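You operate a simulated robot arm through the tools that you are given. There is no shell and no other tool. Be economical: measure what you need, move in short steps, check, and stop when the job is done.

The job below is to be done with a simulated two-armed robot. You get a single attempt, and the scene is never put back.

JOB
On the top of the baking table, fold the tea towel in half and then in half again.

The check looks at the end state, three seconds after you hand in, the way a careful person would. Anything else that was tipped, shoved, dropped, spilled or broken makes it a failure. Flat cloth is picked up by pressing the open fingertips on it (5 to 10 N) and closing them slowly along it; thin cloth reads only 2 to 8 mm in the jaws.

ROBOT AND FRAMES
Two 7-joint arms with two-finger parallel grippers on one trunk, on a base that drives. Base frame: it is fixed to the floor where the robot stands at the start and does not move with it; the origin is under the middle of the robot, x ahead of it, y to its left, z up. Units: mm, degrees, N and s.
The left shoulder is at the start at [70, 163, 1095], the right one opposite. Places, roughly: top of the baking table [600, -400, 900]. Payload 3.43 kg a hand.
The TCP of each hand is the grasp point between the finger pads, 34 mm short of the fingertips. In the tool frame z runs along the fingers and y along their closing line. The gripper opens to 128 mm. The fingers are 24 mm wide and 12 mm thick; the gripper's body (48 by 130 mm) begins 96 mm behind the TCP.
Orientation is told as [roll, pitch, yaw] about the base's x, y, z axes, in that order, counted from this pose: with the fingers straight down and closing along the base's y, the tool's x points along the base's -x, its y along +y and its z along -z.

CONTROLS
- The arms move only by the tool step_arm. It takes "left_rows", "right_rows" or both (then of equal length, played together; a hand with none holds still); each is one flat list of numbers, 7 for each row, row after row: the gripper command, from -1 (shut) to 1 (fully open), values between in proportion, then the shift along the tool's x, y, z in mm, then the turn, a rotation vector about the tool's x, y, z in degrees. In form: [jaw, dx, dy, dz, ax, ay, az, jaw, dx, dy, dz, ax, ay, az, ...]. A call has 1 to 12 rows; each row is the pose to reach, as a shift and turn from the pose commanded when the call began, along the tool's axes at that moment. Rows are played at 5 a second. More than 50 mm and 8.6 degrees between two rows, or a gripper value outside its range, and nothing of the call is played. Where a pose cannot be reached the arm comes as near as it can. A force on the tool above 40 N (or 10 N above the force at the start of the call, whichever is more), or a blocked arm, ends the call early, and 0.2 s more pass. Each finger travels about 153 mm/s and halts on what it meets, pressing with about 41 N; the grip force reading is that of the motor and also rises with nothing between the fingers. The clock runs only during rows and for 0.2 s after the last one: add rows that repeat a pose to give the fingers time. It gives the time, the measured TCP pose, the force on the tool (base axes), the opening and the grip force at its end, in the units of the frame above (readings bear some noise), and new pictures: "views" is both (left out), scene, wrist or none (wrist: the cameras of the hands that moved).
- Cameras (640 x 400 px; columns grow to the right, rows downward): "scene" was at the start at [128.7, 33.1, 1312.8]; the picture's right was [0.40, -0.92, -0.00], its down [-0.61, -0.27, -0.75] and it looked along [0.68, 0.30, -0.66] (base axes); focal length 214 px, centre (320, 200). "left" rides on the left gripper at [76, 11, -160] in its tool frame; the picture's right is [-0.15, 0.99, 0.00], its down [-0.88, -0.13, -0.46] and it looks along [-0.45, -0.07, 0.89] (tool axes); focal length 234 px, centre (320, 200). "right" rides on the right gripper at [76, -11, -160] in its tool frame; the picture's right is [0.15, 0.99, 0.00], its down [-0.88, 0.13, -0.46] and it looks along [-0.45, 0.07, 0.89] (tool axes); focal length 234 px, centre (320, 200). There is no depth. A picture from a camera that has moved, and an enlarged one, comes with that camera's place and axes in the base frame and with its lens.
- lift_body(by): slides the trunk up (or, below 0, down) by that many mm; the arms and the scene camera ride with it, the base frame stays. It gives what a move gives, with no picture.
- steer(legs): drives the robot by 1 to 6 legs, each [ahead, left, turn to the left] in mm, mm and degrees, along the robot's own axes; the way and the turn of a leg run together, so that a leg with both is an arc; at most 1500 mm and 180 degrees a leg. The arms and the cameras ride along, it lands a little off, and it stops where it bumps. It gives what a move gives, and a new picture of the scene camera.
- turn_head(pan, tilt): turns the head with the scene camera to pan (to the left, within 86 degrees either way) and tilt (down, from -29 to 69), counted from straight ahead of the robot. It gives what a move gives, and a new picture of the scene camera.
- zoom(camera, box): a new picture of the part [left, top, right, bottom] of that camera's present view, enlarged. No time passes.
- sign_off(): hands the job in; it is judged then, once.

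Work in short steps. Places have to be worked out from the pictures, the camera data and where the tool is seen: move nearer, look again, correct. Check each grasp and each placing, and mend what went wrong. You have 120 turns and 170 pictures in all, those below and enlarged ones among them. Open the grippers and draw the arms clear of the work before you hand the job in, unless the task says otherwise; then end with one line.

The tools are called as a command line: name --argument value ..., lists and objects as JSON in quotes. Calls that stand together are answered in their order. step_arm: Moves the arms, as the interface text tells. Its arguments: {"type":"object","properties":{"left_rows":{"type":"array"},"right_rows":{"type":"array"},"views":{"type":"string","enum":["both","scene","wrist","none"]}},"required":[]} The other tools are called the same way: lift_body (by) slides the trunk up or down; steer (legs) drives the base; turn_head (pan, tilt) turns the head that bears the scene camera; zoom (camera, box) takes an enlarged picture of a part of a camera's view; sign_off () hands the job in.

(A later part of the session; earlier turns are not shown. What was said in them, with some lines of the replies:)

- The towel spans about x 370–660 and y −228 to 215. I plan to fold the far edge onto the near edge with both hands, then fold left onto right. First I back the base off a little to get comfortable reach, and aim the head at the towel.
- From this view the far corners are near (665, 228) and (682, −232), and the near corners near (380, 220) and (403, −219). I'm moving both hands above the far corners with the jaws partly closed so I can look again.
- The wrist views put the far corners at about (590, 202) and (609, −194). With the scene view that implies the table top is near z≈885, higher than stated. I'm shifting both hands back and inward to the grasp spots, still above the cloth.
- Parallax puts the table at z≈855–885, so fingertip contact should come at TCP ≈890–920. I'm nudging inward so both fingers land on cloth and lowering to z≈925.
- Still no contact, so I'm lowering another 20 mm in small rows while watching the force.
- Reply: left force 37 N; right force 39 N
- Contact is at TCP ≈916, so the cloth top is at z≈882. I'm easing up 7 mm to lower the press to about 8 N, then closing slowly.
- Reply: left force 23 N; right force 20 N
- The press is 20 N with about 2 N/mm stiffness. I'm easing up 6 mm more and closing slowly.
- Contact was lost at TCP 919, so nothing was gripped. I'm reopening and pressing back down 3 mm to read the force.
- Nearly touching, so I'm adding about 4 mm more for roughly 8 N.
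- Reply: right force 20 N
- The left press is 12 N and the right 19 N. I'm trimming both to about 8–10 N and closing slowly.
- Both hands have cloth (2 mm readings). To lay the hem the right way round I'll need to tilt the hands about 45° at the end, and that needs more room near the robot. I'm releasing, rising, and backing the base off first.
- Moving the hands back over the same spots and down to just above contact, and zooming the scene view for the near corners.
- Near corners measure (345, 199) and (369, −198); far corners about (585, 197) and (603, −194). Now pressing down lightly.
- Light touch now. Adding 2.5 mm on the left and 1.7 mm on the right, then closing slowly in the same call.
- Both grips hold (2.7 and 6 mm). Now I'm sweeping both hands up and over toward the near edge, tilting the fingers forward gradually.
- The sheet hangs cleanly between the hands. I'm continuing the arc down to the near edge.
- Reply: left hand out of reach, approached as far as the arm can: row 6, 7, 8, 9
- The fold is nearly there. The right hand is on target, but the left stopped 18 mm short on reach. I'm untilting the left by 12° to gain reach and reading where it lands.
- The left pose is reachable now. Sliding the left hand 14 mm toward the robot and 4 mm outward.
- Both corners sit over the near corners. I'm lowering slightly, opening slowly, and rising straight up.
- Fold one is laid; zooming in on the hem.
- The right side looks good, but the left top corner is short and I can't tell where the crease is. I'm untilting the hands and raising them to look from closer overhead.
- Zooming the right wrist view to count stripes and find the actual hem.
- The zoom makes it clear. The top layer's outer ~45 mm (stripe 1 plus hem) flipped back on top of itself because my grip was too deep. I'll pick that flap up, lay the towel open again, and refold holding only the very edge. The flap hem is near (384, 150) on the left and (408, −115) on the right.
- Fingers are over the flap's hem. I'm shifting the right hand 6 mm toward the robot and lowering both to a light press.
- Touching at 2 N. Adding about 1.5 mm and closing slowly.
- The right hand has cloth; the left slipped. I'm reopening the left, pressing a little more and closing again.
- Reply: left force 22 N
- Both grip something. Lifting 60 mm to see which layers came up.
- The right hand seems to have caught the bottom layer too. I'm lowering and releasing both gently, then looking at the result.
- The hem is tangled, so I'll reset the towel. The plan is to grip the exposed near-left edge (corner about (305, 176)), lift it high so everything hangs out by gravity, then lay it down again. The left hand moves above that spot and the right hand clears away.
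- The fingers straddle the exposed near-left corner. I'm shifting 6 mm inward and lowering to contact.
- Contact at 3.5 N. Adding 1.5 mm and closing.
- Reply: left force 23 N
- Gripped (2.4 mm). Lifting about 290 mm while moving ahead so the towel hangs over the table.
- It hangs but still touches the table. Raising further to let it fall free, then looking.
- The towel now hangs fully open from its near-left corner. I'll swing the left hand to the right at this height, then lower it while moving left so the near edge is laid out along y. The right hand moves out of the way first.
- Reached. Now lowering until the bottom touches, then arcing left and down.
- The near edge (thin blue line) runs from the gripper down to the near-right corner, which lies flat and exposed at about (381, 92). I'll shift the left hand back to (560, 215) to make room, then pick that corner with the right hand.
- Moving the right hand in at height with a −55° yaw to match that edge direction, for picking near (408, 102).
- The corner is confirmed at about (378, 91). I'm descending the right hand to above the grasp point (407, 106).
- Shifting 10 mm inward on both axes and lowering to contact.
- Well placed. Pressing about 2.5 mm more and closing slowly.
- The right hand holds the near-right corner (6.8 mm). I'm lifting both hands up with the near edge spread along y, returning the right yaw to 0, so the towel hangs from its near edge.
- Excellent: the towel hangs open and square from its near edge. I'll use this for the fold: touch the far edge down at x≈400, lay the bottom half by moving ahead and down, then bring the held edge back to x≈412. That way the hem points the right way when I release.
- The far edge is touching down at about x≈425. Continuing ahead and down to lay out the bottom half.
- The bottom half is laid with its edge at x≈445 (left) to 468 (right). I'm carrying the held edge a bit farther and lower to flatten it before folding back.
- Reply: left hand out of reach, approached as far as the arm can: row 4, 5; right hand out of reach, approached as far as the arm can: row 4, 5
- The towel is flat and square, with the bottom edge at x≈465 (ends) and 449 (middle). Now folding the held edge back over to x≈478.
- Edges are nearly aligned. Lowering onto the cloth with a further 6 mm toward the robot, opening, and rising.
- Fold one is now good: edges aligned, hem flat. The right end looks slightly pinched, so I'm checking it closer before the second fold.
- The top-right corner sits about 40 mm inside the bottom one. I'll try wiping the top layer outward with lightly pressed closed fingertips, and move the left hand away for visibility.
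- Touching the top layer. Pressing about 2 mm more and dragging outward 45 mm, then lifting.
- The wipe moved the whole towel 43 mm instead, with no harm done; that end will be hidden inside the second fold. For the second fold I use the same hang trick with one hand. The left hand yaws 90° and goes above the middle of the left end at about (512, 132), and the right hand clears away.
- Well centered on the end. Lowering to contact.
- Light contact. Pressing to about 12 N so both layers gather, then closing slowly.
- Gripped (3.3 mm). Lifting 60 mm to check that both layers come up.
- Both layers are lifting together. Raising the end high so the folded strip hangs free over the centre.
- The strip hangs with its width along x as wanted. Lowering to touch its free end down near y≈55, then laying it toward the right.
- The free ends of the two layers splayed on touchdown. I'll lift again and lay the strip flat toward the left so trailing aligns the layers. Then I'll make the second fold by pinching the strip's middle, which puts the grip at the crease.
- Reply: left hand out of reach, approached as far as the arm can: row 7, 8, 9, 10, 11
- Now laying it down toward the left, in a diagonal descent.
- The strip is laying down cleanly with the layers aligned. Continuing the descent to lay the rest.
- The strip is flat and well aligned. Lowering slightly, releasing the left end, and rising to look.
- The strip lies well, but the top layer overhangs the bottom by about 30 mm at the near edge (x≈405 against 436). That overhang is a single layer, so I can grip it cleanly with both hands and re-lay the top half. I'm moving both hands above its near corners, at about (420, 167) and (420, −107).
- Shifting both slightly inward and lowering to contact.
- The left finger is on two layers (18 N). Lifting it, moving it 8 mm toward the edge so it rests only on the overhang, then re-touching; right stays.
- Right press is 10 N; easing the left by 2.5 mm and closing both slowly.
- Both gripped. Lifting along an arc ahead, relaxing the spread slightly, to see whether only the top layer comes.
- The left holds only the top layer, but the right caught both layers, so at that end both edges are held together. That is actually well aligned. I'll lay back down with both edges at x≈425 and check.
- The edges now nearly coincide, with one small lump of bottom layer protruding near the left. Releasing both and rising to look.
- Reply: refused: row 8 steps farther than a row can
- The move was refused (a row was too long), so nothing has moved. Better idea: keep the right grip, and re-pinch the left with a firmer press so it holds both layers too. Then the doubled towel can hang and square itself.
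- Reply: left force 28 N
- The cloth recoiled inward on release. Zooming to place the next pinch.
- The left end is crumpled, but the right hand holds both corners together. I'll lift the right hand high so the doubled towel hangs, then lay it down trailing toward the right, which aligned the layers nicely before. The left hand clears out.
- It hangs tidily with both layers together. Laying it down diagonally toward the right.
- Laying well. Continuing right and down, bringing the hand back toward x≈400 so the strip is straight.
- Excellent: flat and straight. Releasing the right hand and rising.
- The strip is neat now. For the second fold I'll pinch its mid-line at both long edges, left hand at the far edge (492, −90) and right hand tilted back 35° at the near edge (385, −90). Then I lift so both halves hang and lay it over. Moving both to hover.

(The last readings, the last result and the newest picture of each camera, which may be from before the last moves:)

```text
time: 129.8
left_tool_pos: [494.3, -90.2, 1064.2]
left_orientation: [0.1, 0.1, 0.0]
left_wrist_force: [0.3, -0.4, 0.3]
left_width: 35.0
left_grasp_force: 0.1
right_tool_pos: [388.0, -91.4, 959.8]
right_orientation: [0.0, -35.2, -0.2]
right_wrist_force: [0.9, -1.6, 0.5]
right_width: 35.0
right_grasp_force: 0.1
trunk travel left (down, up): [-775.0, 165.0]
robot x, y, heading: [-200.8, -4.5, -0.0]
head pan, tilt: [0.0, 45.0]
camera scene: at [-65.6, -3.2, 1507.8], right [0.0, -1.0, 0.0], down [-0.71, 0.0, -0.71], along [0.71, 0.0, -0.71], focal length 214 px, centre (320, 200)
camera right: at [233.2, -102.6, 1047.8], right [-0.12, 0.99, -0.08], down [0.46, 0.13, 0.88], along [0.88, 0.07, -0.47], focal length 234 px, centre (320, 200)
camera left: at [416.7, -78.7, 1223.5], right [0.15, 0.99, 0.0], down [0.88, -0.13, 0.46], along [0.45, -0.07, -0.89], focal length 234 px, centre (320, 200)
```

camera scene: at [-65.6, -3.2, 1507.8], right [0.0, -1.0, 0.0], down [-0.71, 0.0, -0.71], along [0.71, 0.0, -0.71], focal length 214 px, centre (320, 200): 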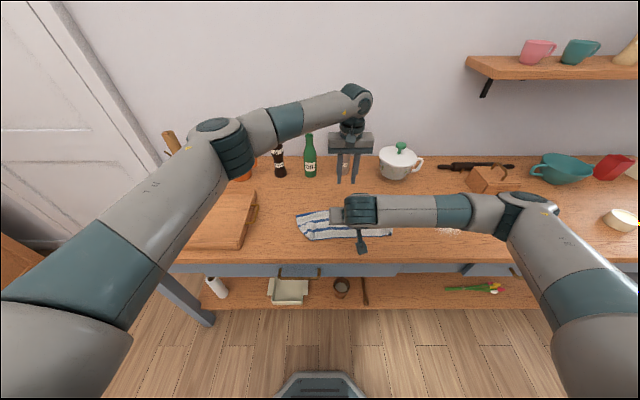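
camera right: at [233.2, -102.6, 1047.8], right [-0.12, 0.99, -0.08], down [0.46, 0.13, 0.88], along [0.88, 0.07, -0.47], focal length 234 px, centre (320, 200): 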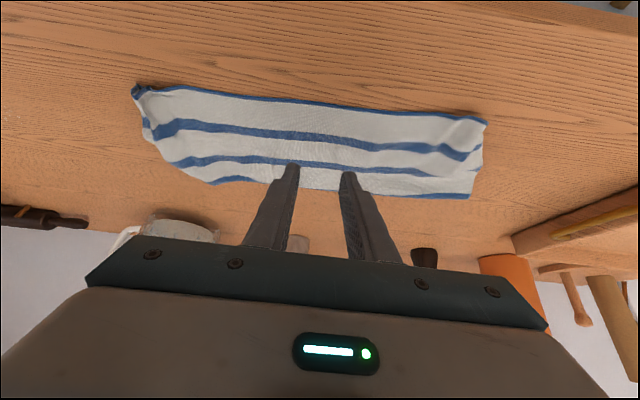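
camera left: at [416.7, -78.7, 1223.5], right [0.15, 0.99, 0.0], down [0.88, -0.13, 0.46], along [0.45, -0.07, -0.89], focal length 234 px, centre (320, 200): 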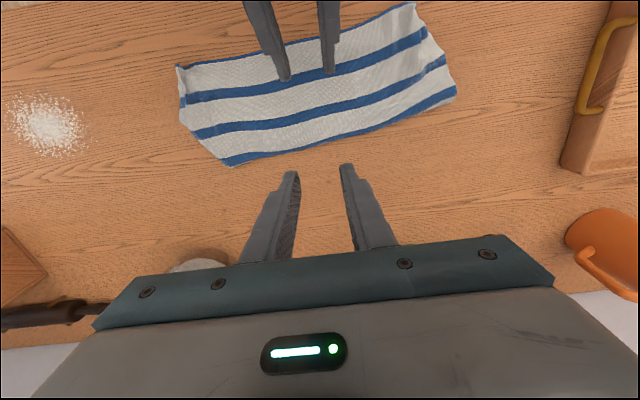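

The arms are well separated. From the left wrist view the strip is about 117 mm wide with its middle near (424, −89). Lowering both to just above the cloth at mid far edge (478, −83) and mid near edge (386, −94).

step_arm --left_rows '[-0.4, 3, 1, 30, 0, 0, 0, -0.4, 6, 3, 60, 0, 0, 0, -0.4, 10, 5, 90, 0, 0, 0, -0.4, 16, 7, 120, 0, 0, 0, -0.4, 16, 7, 137, 0, 0, 0, -0.4, 16, 7, 137, 0, 0, 0]' --right_rows '[-0.4, 9, -1, 6, 0, 0, 0, -0.4, 18, -2, 12, 0, 0, 0, -0.4, 27, -3, 17.7, 0, 0, 0, -0.4, 27, -3, 17.7, 0, 0, 0, -0.4, 27, -3, 17.7, 0, 0, 0, -0.4, 27, -3, 17.7, 0, 0, 0]' --views "wrist"

```text
time: 131.2
left_tool_pos: [477.4, -84.1, 929.1]
left_orientation: [0.0, -0.1, -0.1]
left_wrist_force: [0.4, -0.1, -0.8]
left_width: 38.4
left_grasp_force: 0.0
right_tool_pos: [375.0, -93.1, 932.0]
right_orientation: [0.0, -35.2, 0.0]
right_wrist_force: [0.3, 0.0, -0.2]
right_width: 38.3
right_grasp_force: 0.0
trunk travel left (down, up): [-775.0, 165.0]
robot x, y, heading: [-198.5, 1.4, -0.6]
head pan, tilt: [0.0, 45.0]
camera right: at [220.9, -104.0, 1019.4], right [-0.12, 0.99, -0.08], down [0.46, 0.13, 0.88], along [0.88, 0.07, -0.47], focal length 234 px, centre (320, 200)
camera left: at [400.2, -71.9, 1088.0], right [0.15, 0.99, 0.0], down [0.88, -0.13, 0.46], along [0.45, -0.07, -0.89], focal length 234 px, centre (320, 200)
```

right: 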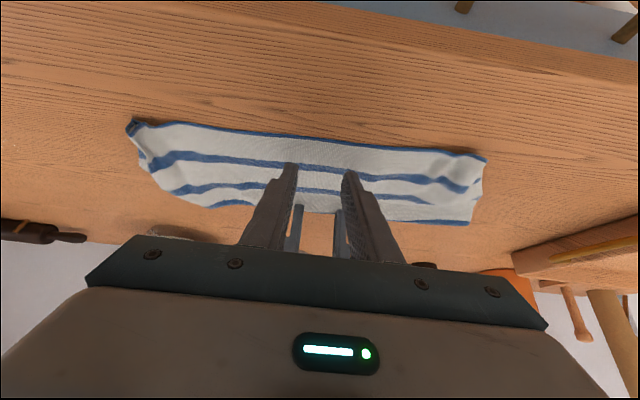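
left: 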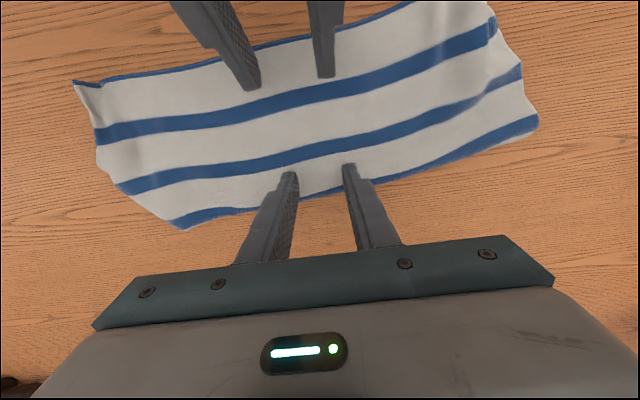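

Positions are good. Shifting A 8 mm nearer the edge and lowering both to contact.

step_arm --left_rows '[-0.4, 0, 0, 4, 0, 0, 0, -0.4, 0, 0, 8, 0, 0, 0, -0.4, 0, 0, 10, 0, 0, 0, -0.4, 0, 0, 11, 0, 0, 0, -0.4, 0, 0, 11, 0, 0, 0]' --right_rows '[-0.4, 6.6, 0, -4.6, 0, 0, 0, -0.4, 10, 0, 0.3, 0, 0, 0, -0.4, 12, 0, 3, 0, 0, 0, -0.4, 13.4, 0, 5.2, 0, 0, 0, -0.4, 13.4, 0, 5.2, 0, 0, 0]' --views "none"

```text
time: 132.3
left_tool_pos: [476.0, -83.4, 916.3]
left_orientation: [0.0, -0.1, 0.0]
left_wrist_force: [0.3, -0.2, 0.5]
left_width: 38.5
left_grasp_force: 0.1
right_tool_pos: [366.4, -93.8, 919.2]
right_orientation: [0.0, -35.4, -0.2]
right_wrist_force: [-0.1, -0.7, 0.3]
right_width: 38.5
right_grasp_force: 0.1
trunk travel left (down, up): [-775.0, 165.0]
robot x, y, heading: [-201.2, 1.8, -0.1]
head pan, tilt: [0.0, 45.0]
```

step_arm --left_rows '[-0.4, 0, 0, 1.5, 0, 0, 0, -0.4, 0, 0, 3.5, 0, 0, 0, -0.4, 0, 0, 3.5, 0, 0, 0]' --right_rows '[-0.4, 1, 0, 1.3, 0, 0, 0, -0.4, 1.8, 0, 2.8, 0, 0, 0, -0.4, 1.8, 0, 2.8, 0, 0, 0]' --views "none"

```text
time: 133.2
left_tool_pos: [476.1, -83.2, 915.4]
left_orientation: [-0.2, -0.2, 0.0]
left_wrist_force: [0.9, 0.5, 15.1]
left_width: 38.4
left_grasp_force: 0.0
right_tool_pos: [366.2, -92.6, 916.7]
right_orientation: [0.0, -35.3, -0.1]
right_wrist_force: [0.6, -0.2, 0.7]
right_width: 38.5
right_grasp_force: 0.1
trunk travel left (down, up): [-775.0, 165.0]
robot x, y, heading: [-198.8, 2.8, -0.0]
head pan, tilt: [0.0, 45.0]
```

step_arm --right_rows '[-0.4, 1, 0, 1.3, 0, 0, 0, -0.4, 2.2, 0, 3.3, 0, 0, 0, -0.4, 2.2, 0, 3.3, 0, 0, 0]' --views "none"

```text
time: 133.9
left_tool_pos: [473.6, -83.4, 915.8]
left_orientation: [0.0, -0.2, 0.0]
left_wrist_force: [2.4, -0.1, 10.7]
left_width: 38.2
left_grasp_force: 0.0
right_tool_pos: [367.7, -92.0, 916.5]
right_orientation: [0.1, -35.8, -0.2]
right_wrist_force: [-0.5, -3.0, 28.8]
right_width: 38.2
right_grasp_force: 0.0
trunk travel left (down, up): [-775.0, 165.0]
robot x, y, heading: [-197.7, 0.5, -0.2]
head pan, tilt: [0.0, 45.0]
```

Left is at 11 N and right at 29 N. Easing the right by 2.5 mm and closing both slowly.

step_arm --left_rows '[-0.4, 0, 0, 0.5, 0, 0, 0, -0.47, 0, 0, 0.5, 0, 0, 0, -0.54, 0, 0, 0.5, 0, 0, 0, -0.61, 0, 0, 0.5, 0, 0, 0, -0.68, 0, 0, 0.5, 0, 0, 0, -0.75, 0, 0, 0.5, 0, 0, 0, -0.83, 0, 0, 0.5, 0, 0, 0, -0.91, 0, 0, 0.5, 0, 0, 0, -1, 0, 0, 0.5, 0, 0, 0, -1, 0, 0, 0.5, 0, 0, 0]' --right_rows '[-0.4, -1.4, 0, -2, 0, 0, 0, -0.47, -1.4, 0, -2, 0, 0, 0, -0.54, -1.4, 0, -2, 0, 0, 0, -0.61, -1.4, 0, -2, 0, 0, 0, -0.68, -1.4, 0, -2, 0, 0, 0, -0.75, -1.4, 0, -2, 0, 0, 0, -0.83, -1.4, 0, -2, 0, 0, 0, -0.91, -1.4, 0, -2, 0, 0, 0, -1, -1.4, 0, -2, 0, 0, 0, -1, -1.4, 0, -2, 0, 0, 0]' --views "wrist"

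```text
time: 136.2
left_tool_pos: [474.2, -83.7, 915.8]
left_orientation: [-0.1, -0.3, 0.0]
left_wrist_force: [-0.1, -1.4, 20.9]
left_width: 2.7
left_grasp_force: 37.4
right_tool_pos: [364.8, -93.8, 915.8]
right_orientation: [0.1, -35.4, -0.1]
right_wrist_force: [0.9, 1.8, 14.0]
right_width: 2.3
right_grasp_force: 37.0
trunk travel left (down, up): [-775.0, 165.0]
robot x, y, heading: [-200.5, 1.3, 0.1]
head pan, tilt: [0.0, 45.0]
camera right: at [210.0, -103.7, 1002.9], right [-0.12, 0.99, -0.09], down [0.45, 0.13, 0.88], along [0.88, 0.07, -0.46], focal length 234 px, centre (320, 200)
camera left: at [397.4, -72.0, 1075.2], right [0.15, 0.99, 0.0], down [0.88, -0.13, 0.46], along [0.45, -0.07, -0.89], focal length 234 px, centre (320, 200)
```

right: 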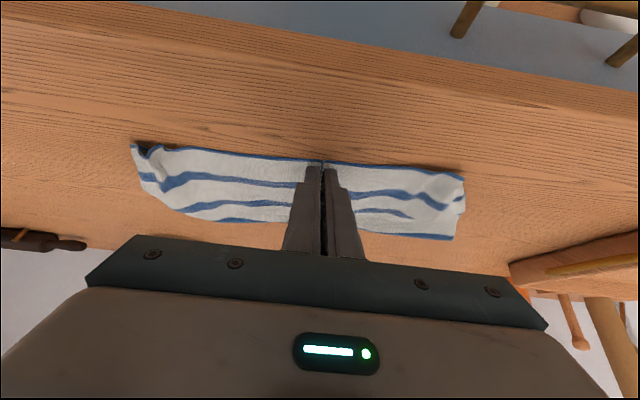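
left: 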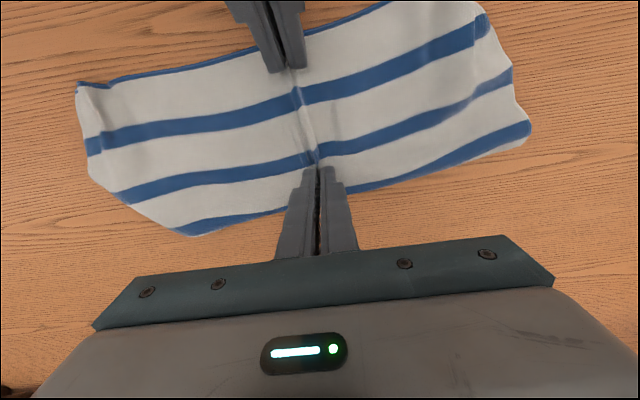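

Both gripped, with a ridge forming exactly along the intended crease. Lifting 70 mm to check that both layers rise.

step_arm --left_rows '[-1, 0, 0, -17, 0, 0, 0, -1, 0, 0, -35, 0, 0, 0, -1, 0, 0, -52, 0, 0, 0, -1, 0, 0, -70, 0, 0, 0, -1, 0, 0, -70, 0, 0, 0]' --right_rows '[-1, -10, 0, -14, 0, 0, 0, -1, -20, 0, -28.7, 0, 0, 0, -1, -30, 0, -42.6, 0, 0, 0, -1, -40, 0, -57, 0, 0, 0, -1, -40, 0, -57, 0, 0, 0]' --views "none"

zoom --camera "left" --box '[40, 0, 560, 280]'

zoom --camera "right" --box '[100, 90, 500, 280]'

```text
time: 137.3
left_tool_pos: [476.0, -83.4, 982.7]
left_orientation: [0.0, 0.0, 0.0]
left_wrist_force: [-1.3, 0.6, 1.1]
left_width: 2.8
left_grasp_force: 37.3
right_tool_pos: [367.9, -93.0, 985.6]
right_orientation: [-0.1, -35.3, -0.1]
right_wrist_force: [0.7, 0.5, 0.0]
right_width: 2.3
right_grasp_force: 37.5
trunk travel left (down, up): [-775.0, 165.0]
robot x, y, heading: [-200.8, 1.5, -0.2]
head pan, tilt: [0.0, 45.0]
```

```text
1.23 times, centred on (300, 140) of left
camera zoom: at [399.9, -72.1, 1143.6], right [0.15, 0.99, 0.0], down [0.88, -0.13, 0.46], along [0.45, -0.07, -0.89], focal length 288 px, centre (345, 274)
```

zoom: 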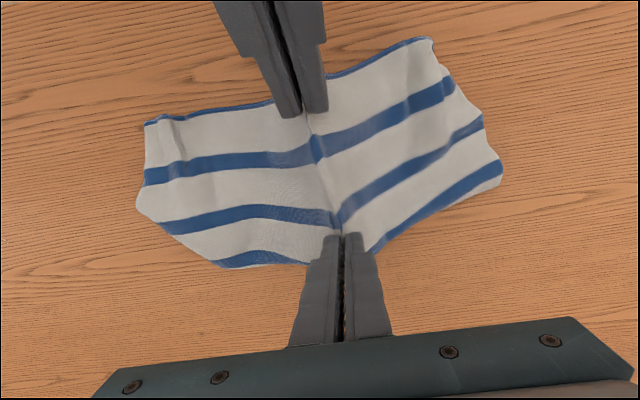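

```text
1.60 times, centred on (300, 185) of right
camera zoom: at [212.5, -103.8, 1072.0], right [-0.12, 0.99, -0.08], down [0.46, 0.13, 0.88], along [0.88, 0.07, -0.47], focal length 375 px, centre (352, 224)
```

zoom: 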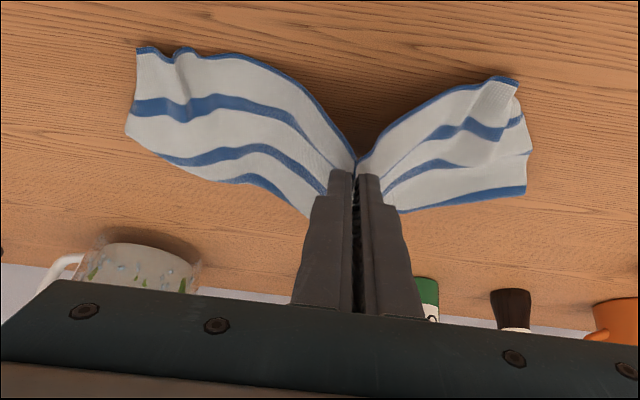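

Both layers lift as a tent along the mid-line. Lifting another 125 mm so both halves hang together.

step_arm --left_rows '[-1, 0, 0, -25, 0, 0, 0, -1, 0, 0, -50, 0, 0, 0, -1, 0, 0, -75, 0, 0, 0, -1, 0, 0, -100, 0, 0, 0, -1, 0, 0, -125, 0, 0, 0, -1, 0, 0, -125, 0, 0, 0, -1, 0, 0, -125, 0, 0, 0]' --right_rows '[-1, -14.4, 0, -20.4, 0, 0, 0, -1, -28.8, 0, -40.8, 0, 0, 0, -1, -43.2, 0, -61.2, 0, 0, 0, -1, -57.6, 0, -81.6, 0, 0, 0, -1, -72, 0, -102, 0, 0, 0, -1, -72, 0, -102, 0, 0, 0, -1, -72, 0, -102, 0, 0, 0]' --views "none"

zoom --camera "right" --box '[100, 60, 540, 280]'

zoom --camera "scene" --box '[290, 140, 430, 240]'

```text
time: 138.9
left_tool_pos: [476.1, -84.1, 1110.0]
left_orientation: [-0.1, 0.0, 0.0]
left_wrist_force: [-1.9, 0.0, -0.3]
left_width: 2.6
left_grasp_force: 37.6
right_tool_pos: [365.3, -93.8, 1108.4]
right_orientation: [0.0, -35.2, -0.1]
right_wrist_force: [2.2, -0.3, 0.1]
right_width: 2.3
right_grasp_force: 37.1
trunk travel left (down, up): [-775.0, 165.0]
robot x, y, heading: [-201.0, -1.5, -0.1]
head pan, tilt: [0.0, 45.0]
```

```text
1.45 times, centred on (320, 170) of right
camera zoom: at [211.2, -104.5, 1196.4], right [-0.12, 0.99, -0.08], down [0.46, 0.13, 0.88], along [0.88, 0.07, -0.47], focal length 341 px, centre (320, 244)
```

zoom: 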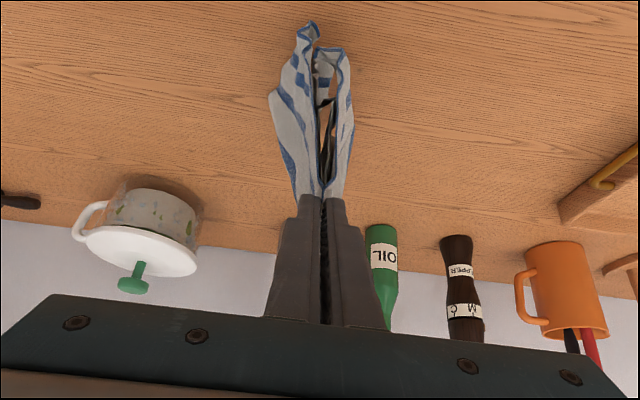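

```text
4.00 times, centred on (360, 190) of scene
camera zoom: at [-66.2, -0.7, 1507.9], right [0.0, -1.0, 0.0], down [-0.71, 0.0, -0.71], along [0.71, 0.0, -0.71], focal length 858 px, centre (160, 240)
```

zoom: 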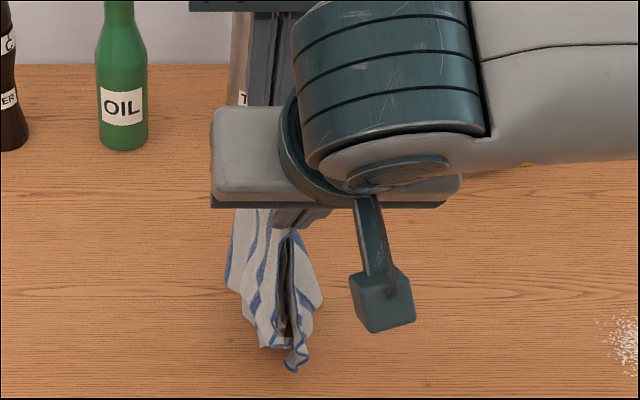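

The doubled towel hangs neatly from the crease. Now laying it down by moving left and down so the ends trail and the crease lands last.

step_arm --left_rows '[-1, 0, 18, 8, 0, 0, 0, -1, 0, 38, 25, 0, 0, 0, -1, 0, 58, 45, 0, 0, 0, -1, 0, 78, 66, 0, 0, 0, -1, 0, 98, 88, 0, 0, 0, -1, 0, 118, 110, 0, 0, 0, -1, 0, 138, 133, 0, 0, 0, -1, 0, 154, 155, 0, 0, 0, -1, 0, 166, 175, 0, 0, 0, -1, 0, 172, 187, 0, 0, 0, -1, 0, 172, 189, 0, 0, 0]' --right_rows '[-1, 4.6, 18, 6.6, 0, 0, 0, -1, 14.4, 38, 20.5, 0, 0, 0, -1, 25.8, 58, 36.9, 0, 0, 0, -1, 37.9, 78, 54, 0, 0, 0, -1, 50.5, 98, 72, 0, 0, 0, -1, 63, 118, 90, 0, 0, 0, -1, 76.3, 138, 109, 0, 0, 0, -1, 89, 154, 127, 0, 0, 0, -1, 100.5, 166, 143.3, 0, 0, 0, -1, 107.3, 172, 153, 0, 0, 0, -1, 107.3, 172, 153, 0, 0, 0]' --views "none"

zoom --camera "left" --box '[0, 0, 560, 300]'

zoom --camera "scene" --box '[270, 150, 410, 240]'

```text
time: 141.3
left_tool_pos: [476.2, 87.8, 918.7]
left_orientation: [0.0, -0.1, 0.1]
left_wrist_force: [-0.4, -0.1, 2.3]
left_width: 2.5
left_grasp_force: 37.4
right_tool_pos: [367.6, 78.8, 922.8]
right_orientation: [-0.1, -35.3, -0.1]
right_wrist_force: [0.8, 0.0, -0.1]
right_width: 2.2
right_grasp_force: 36.7
trunk travel left (down, up): [-775.0, 165.0]
robot x, y, heading: [-201.5, -3.7, -0.2]
head pan, tilt: [0.0, 45.0]
```

```text
1.14 times, centred on (280, 150) of left
camera zoom: at [400.3, 99.9, 1078.7], right [0.15, 0.99, 0.0], down [0.88, -0.13, 0.46], along [0.45, -0.07, -0.89], focal length 268 px, centre (366, 257)
```

zoom: 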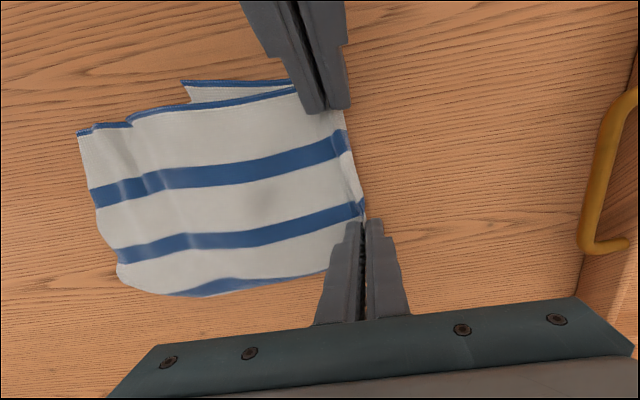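

```text
4.44 times, centred on (340, 195) of scene
camera zoom: at [-66.5, -1.2, 1507.9], right [0.0, -1.0, 0.0], down [-0.71, 0.0, -0.71], along [0.71, 0.0, -0.71], focal length 953 px, centre (231, 222)
```

zoom: 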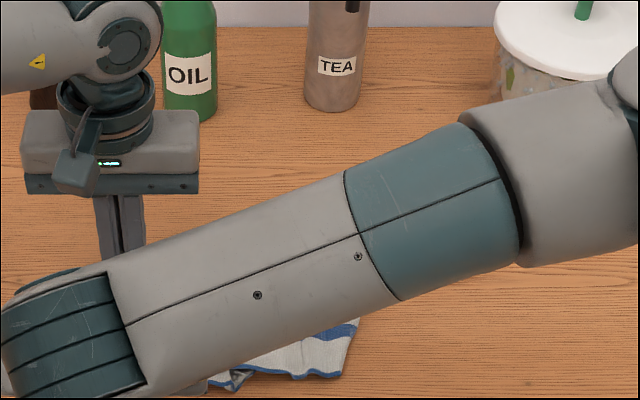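

A clean quarter-fold. Lowering a touch, opening slowly, and lifting both hands away.

step_arm --left_rows '[-1, 0, 0, 0, 0, 0, 0, -0.9, 0, 0, 0, 0, 0, 0, -0.75, 0, 0, 0, 0, 0, 0, -0.6, 0, 0, 0, 0, 0, 0, -0.5, 0, 0, -2, 0, 0, 0, -0.5, 0, 0, -20, 0, 0, 0, -0.5, 0, 0, -60, 0, 0, 0, -0.5, 0, 10, -100, 0, 0, 0, -0.5, 0, 40, -140, 0, 0, 0, -0.5, 0, 75, -170, 0, 0, 0, -0.5, 0, 110, -200, 0, 0, 0]' --right_rows '[-1, 2.3, 0, 3.3, 0, 0, 0, -0.9, 2.3, 0, 3.3, 0, 0, 0, -0.75, 2.3, 0, 3.3, 0, 0, 0, -0.6, 2.3, 0, 3.3, 0, 0, 0, -0.5, 1, 0, 1.5, 0, 0, 0, -0.5, -11.5, 0, -16.4, 0, 0, 0, -0.5, -34, 0, -49, 0, 0, 0, -0.5, -57, -10, -82, 0, 0, 0, -0.5, -75, -40, -108, 0, 0, 0, -0.5, -90, -75, -130, 0, 0, 0, -0.5, -105, -115, -150, 0, 0, 0]' --views "none"

zoom --camera "left" --box '[0, 0, 500, 260]'

```text
time: 143.8
left_tool_pos: [477.9, 198.8, 1120.4]
left_orientation: [0.0, -0.1, 0.0]
left_wrist_force: [-0.2, -0.2, 0.3]
left_width: 32.1
left_grasp_force: 0.2
right_tool_pos: [364.9, -36.5, 1105.5]
right_orientation: [0.1, -35.4, -0.1]
right_wrist_force: [-0.4, -0.6, 0.2]
right_width: 31.9
right_grasp_force: 0.1
trunk travel left (down, up): [-775.0, 165.0]
robot x, y, heading: [-198.2, -0.9, -0.3]
head pan, tilt: [0.0, 45.0]
```

```text
1.28 times, centred on (250, 130) of left
camera zoom: at [401.0, 211.0, 1279.8], right [0.15, 0.99, 0.0], down [0.88, -0.13, 0.46], along [0.45, -0.07, -0.89], focal length 300 px, centre (410, 290)
```

zoom: 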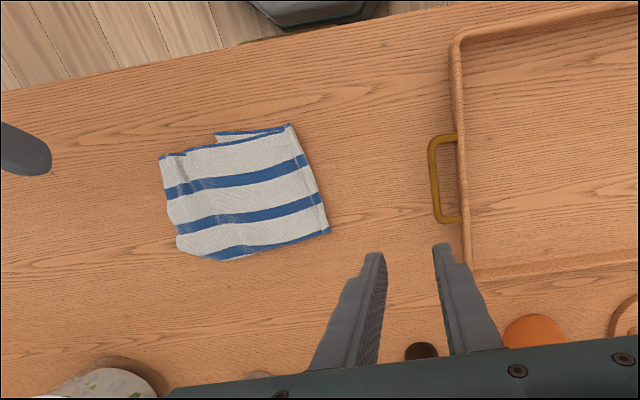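

The towel is folded into a neat quarter. Moving both arms well clear and taking a final look.

step_arm --left_rows '[0, 0, 40, -10, 0, 0, 0, 0, 0, 80, -20, 0, 0, 0, 0, 0, 120, -30, 0, 0, 0, 0, 0, 160, -40, 0, 0, 0, 0, 0, 180, -40, 0, 0, 0, 0, 0, 180, -40, 0, 0, 0, 0, 0, 180, -40, 0, 0, 0]' --right_rows '[0, 0, -40, -10, 0, 0, 0, 0, 0, -80, -20, 0, 0, 0, 0, 0, -120, -30, 0, 0, 0, 0, 0, -160, -40, 0, 0, 0, 0, 0, -200, -50, 0, 0, 0, 0, 0, -240, -50, 0, 0, 0, 0, 0, -270, -50, 0, 0, 0]' --views "scene"

zoom --camera "scene" --box '[250, 150, 410, 250]'

```text
time: 145.3
left_tool_pos: [475.4, 378.0, 1159.4]
left_orientation: [0.0, -0.2, 0.0]
left_wrist_force: [-0.2, -0.3, 0.5]
left_width: 64.2
left_grasp_force: 0.0
right_tool_pos: [336.7, -309.1, 1144.8]
right_orientation: [0.0, -35.4, -0.2]
right_wrist_force: [0.5, 0.0, -0.4]
right_width: 63.5
right_grasp_force: 0.1
trunk travel left (down, up): [-775.0, 165.0]
robot x, y, heading: [-200.2, 1.9, 0.2]
head pan, tilt: [0.0, 45.0]
camera scene: at [-67.5, -1.8, 1508.0], right [0.0, -1.0, 0.0], down [-0.71, 0.0, -0.71], along [0.71, 0.0, -0.71], focal length 214 px, centre (320, 200)
```

scene: 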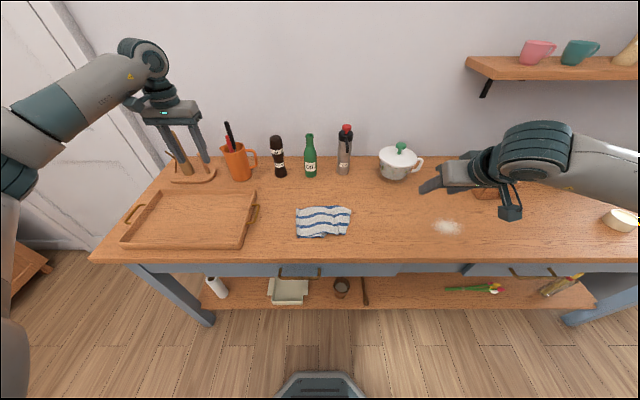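

```text
4.00 times, centred on (330, 200) of scene
camera zoom: at [-67.5, -1.8, 1508.0], right [0.0, -1.0, 0.0], down [-0.71, 0.0, -0.71], along [0.71, 0.0, -0.71], focal length 858 px, centre (280, 200)
```

zoom: 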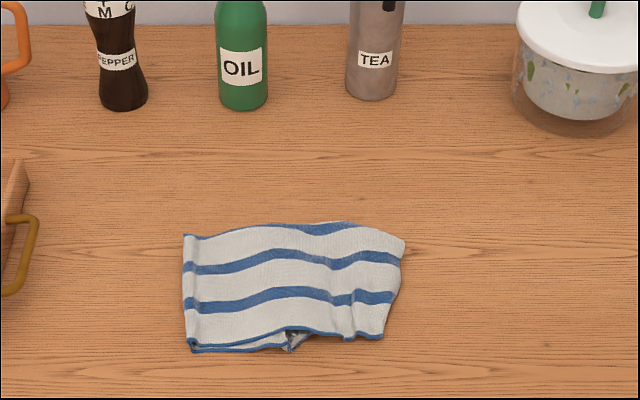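

The towel lies folded in half and in half again on the table. Nothing else has moved, the grippers are open and the arms are clear, so I'm handing the job in.

sign_off

```text
The job is handed in.
```

The tea towel is folded in half and in half again on the baking table; the first fold is slightly uneven and one inner corner sits a little short, nothing else was moved, and the job is handed in.
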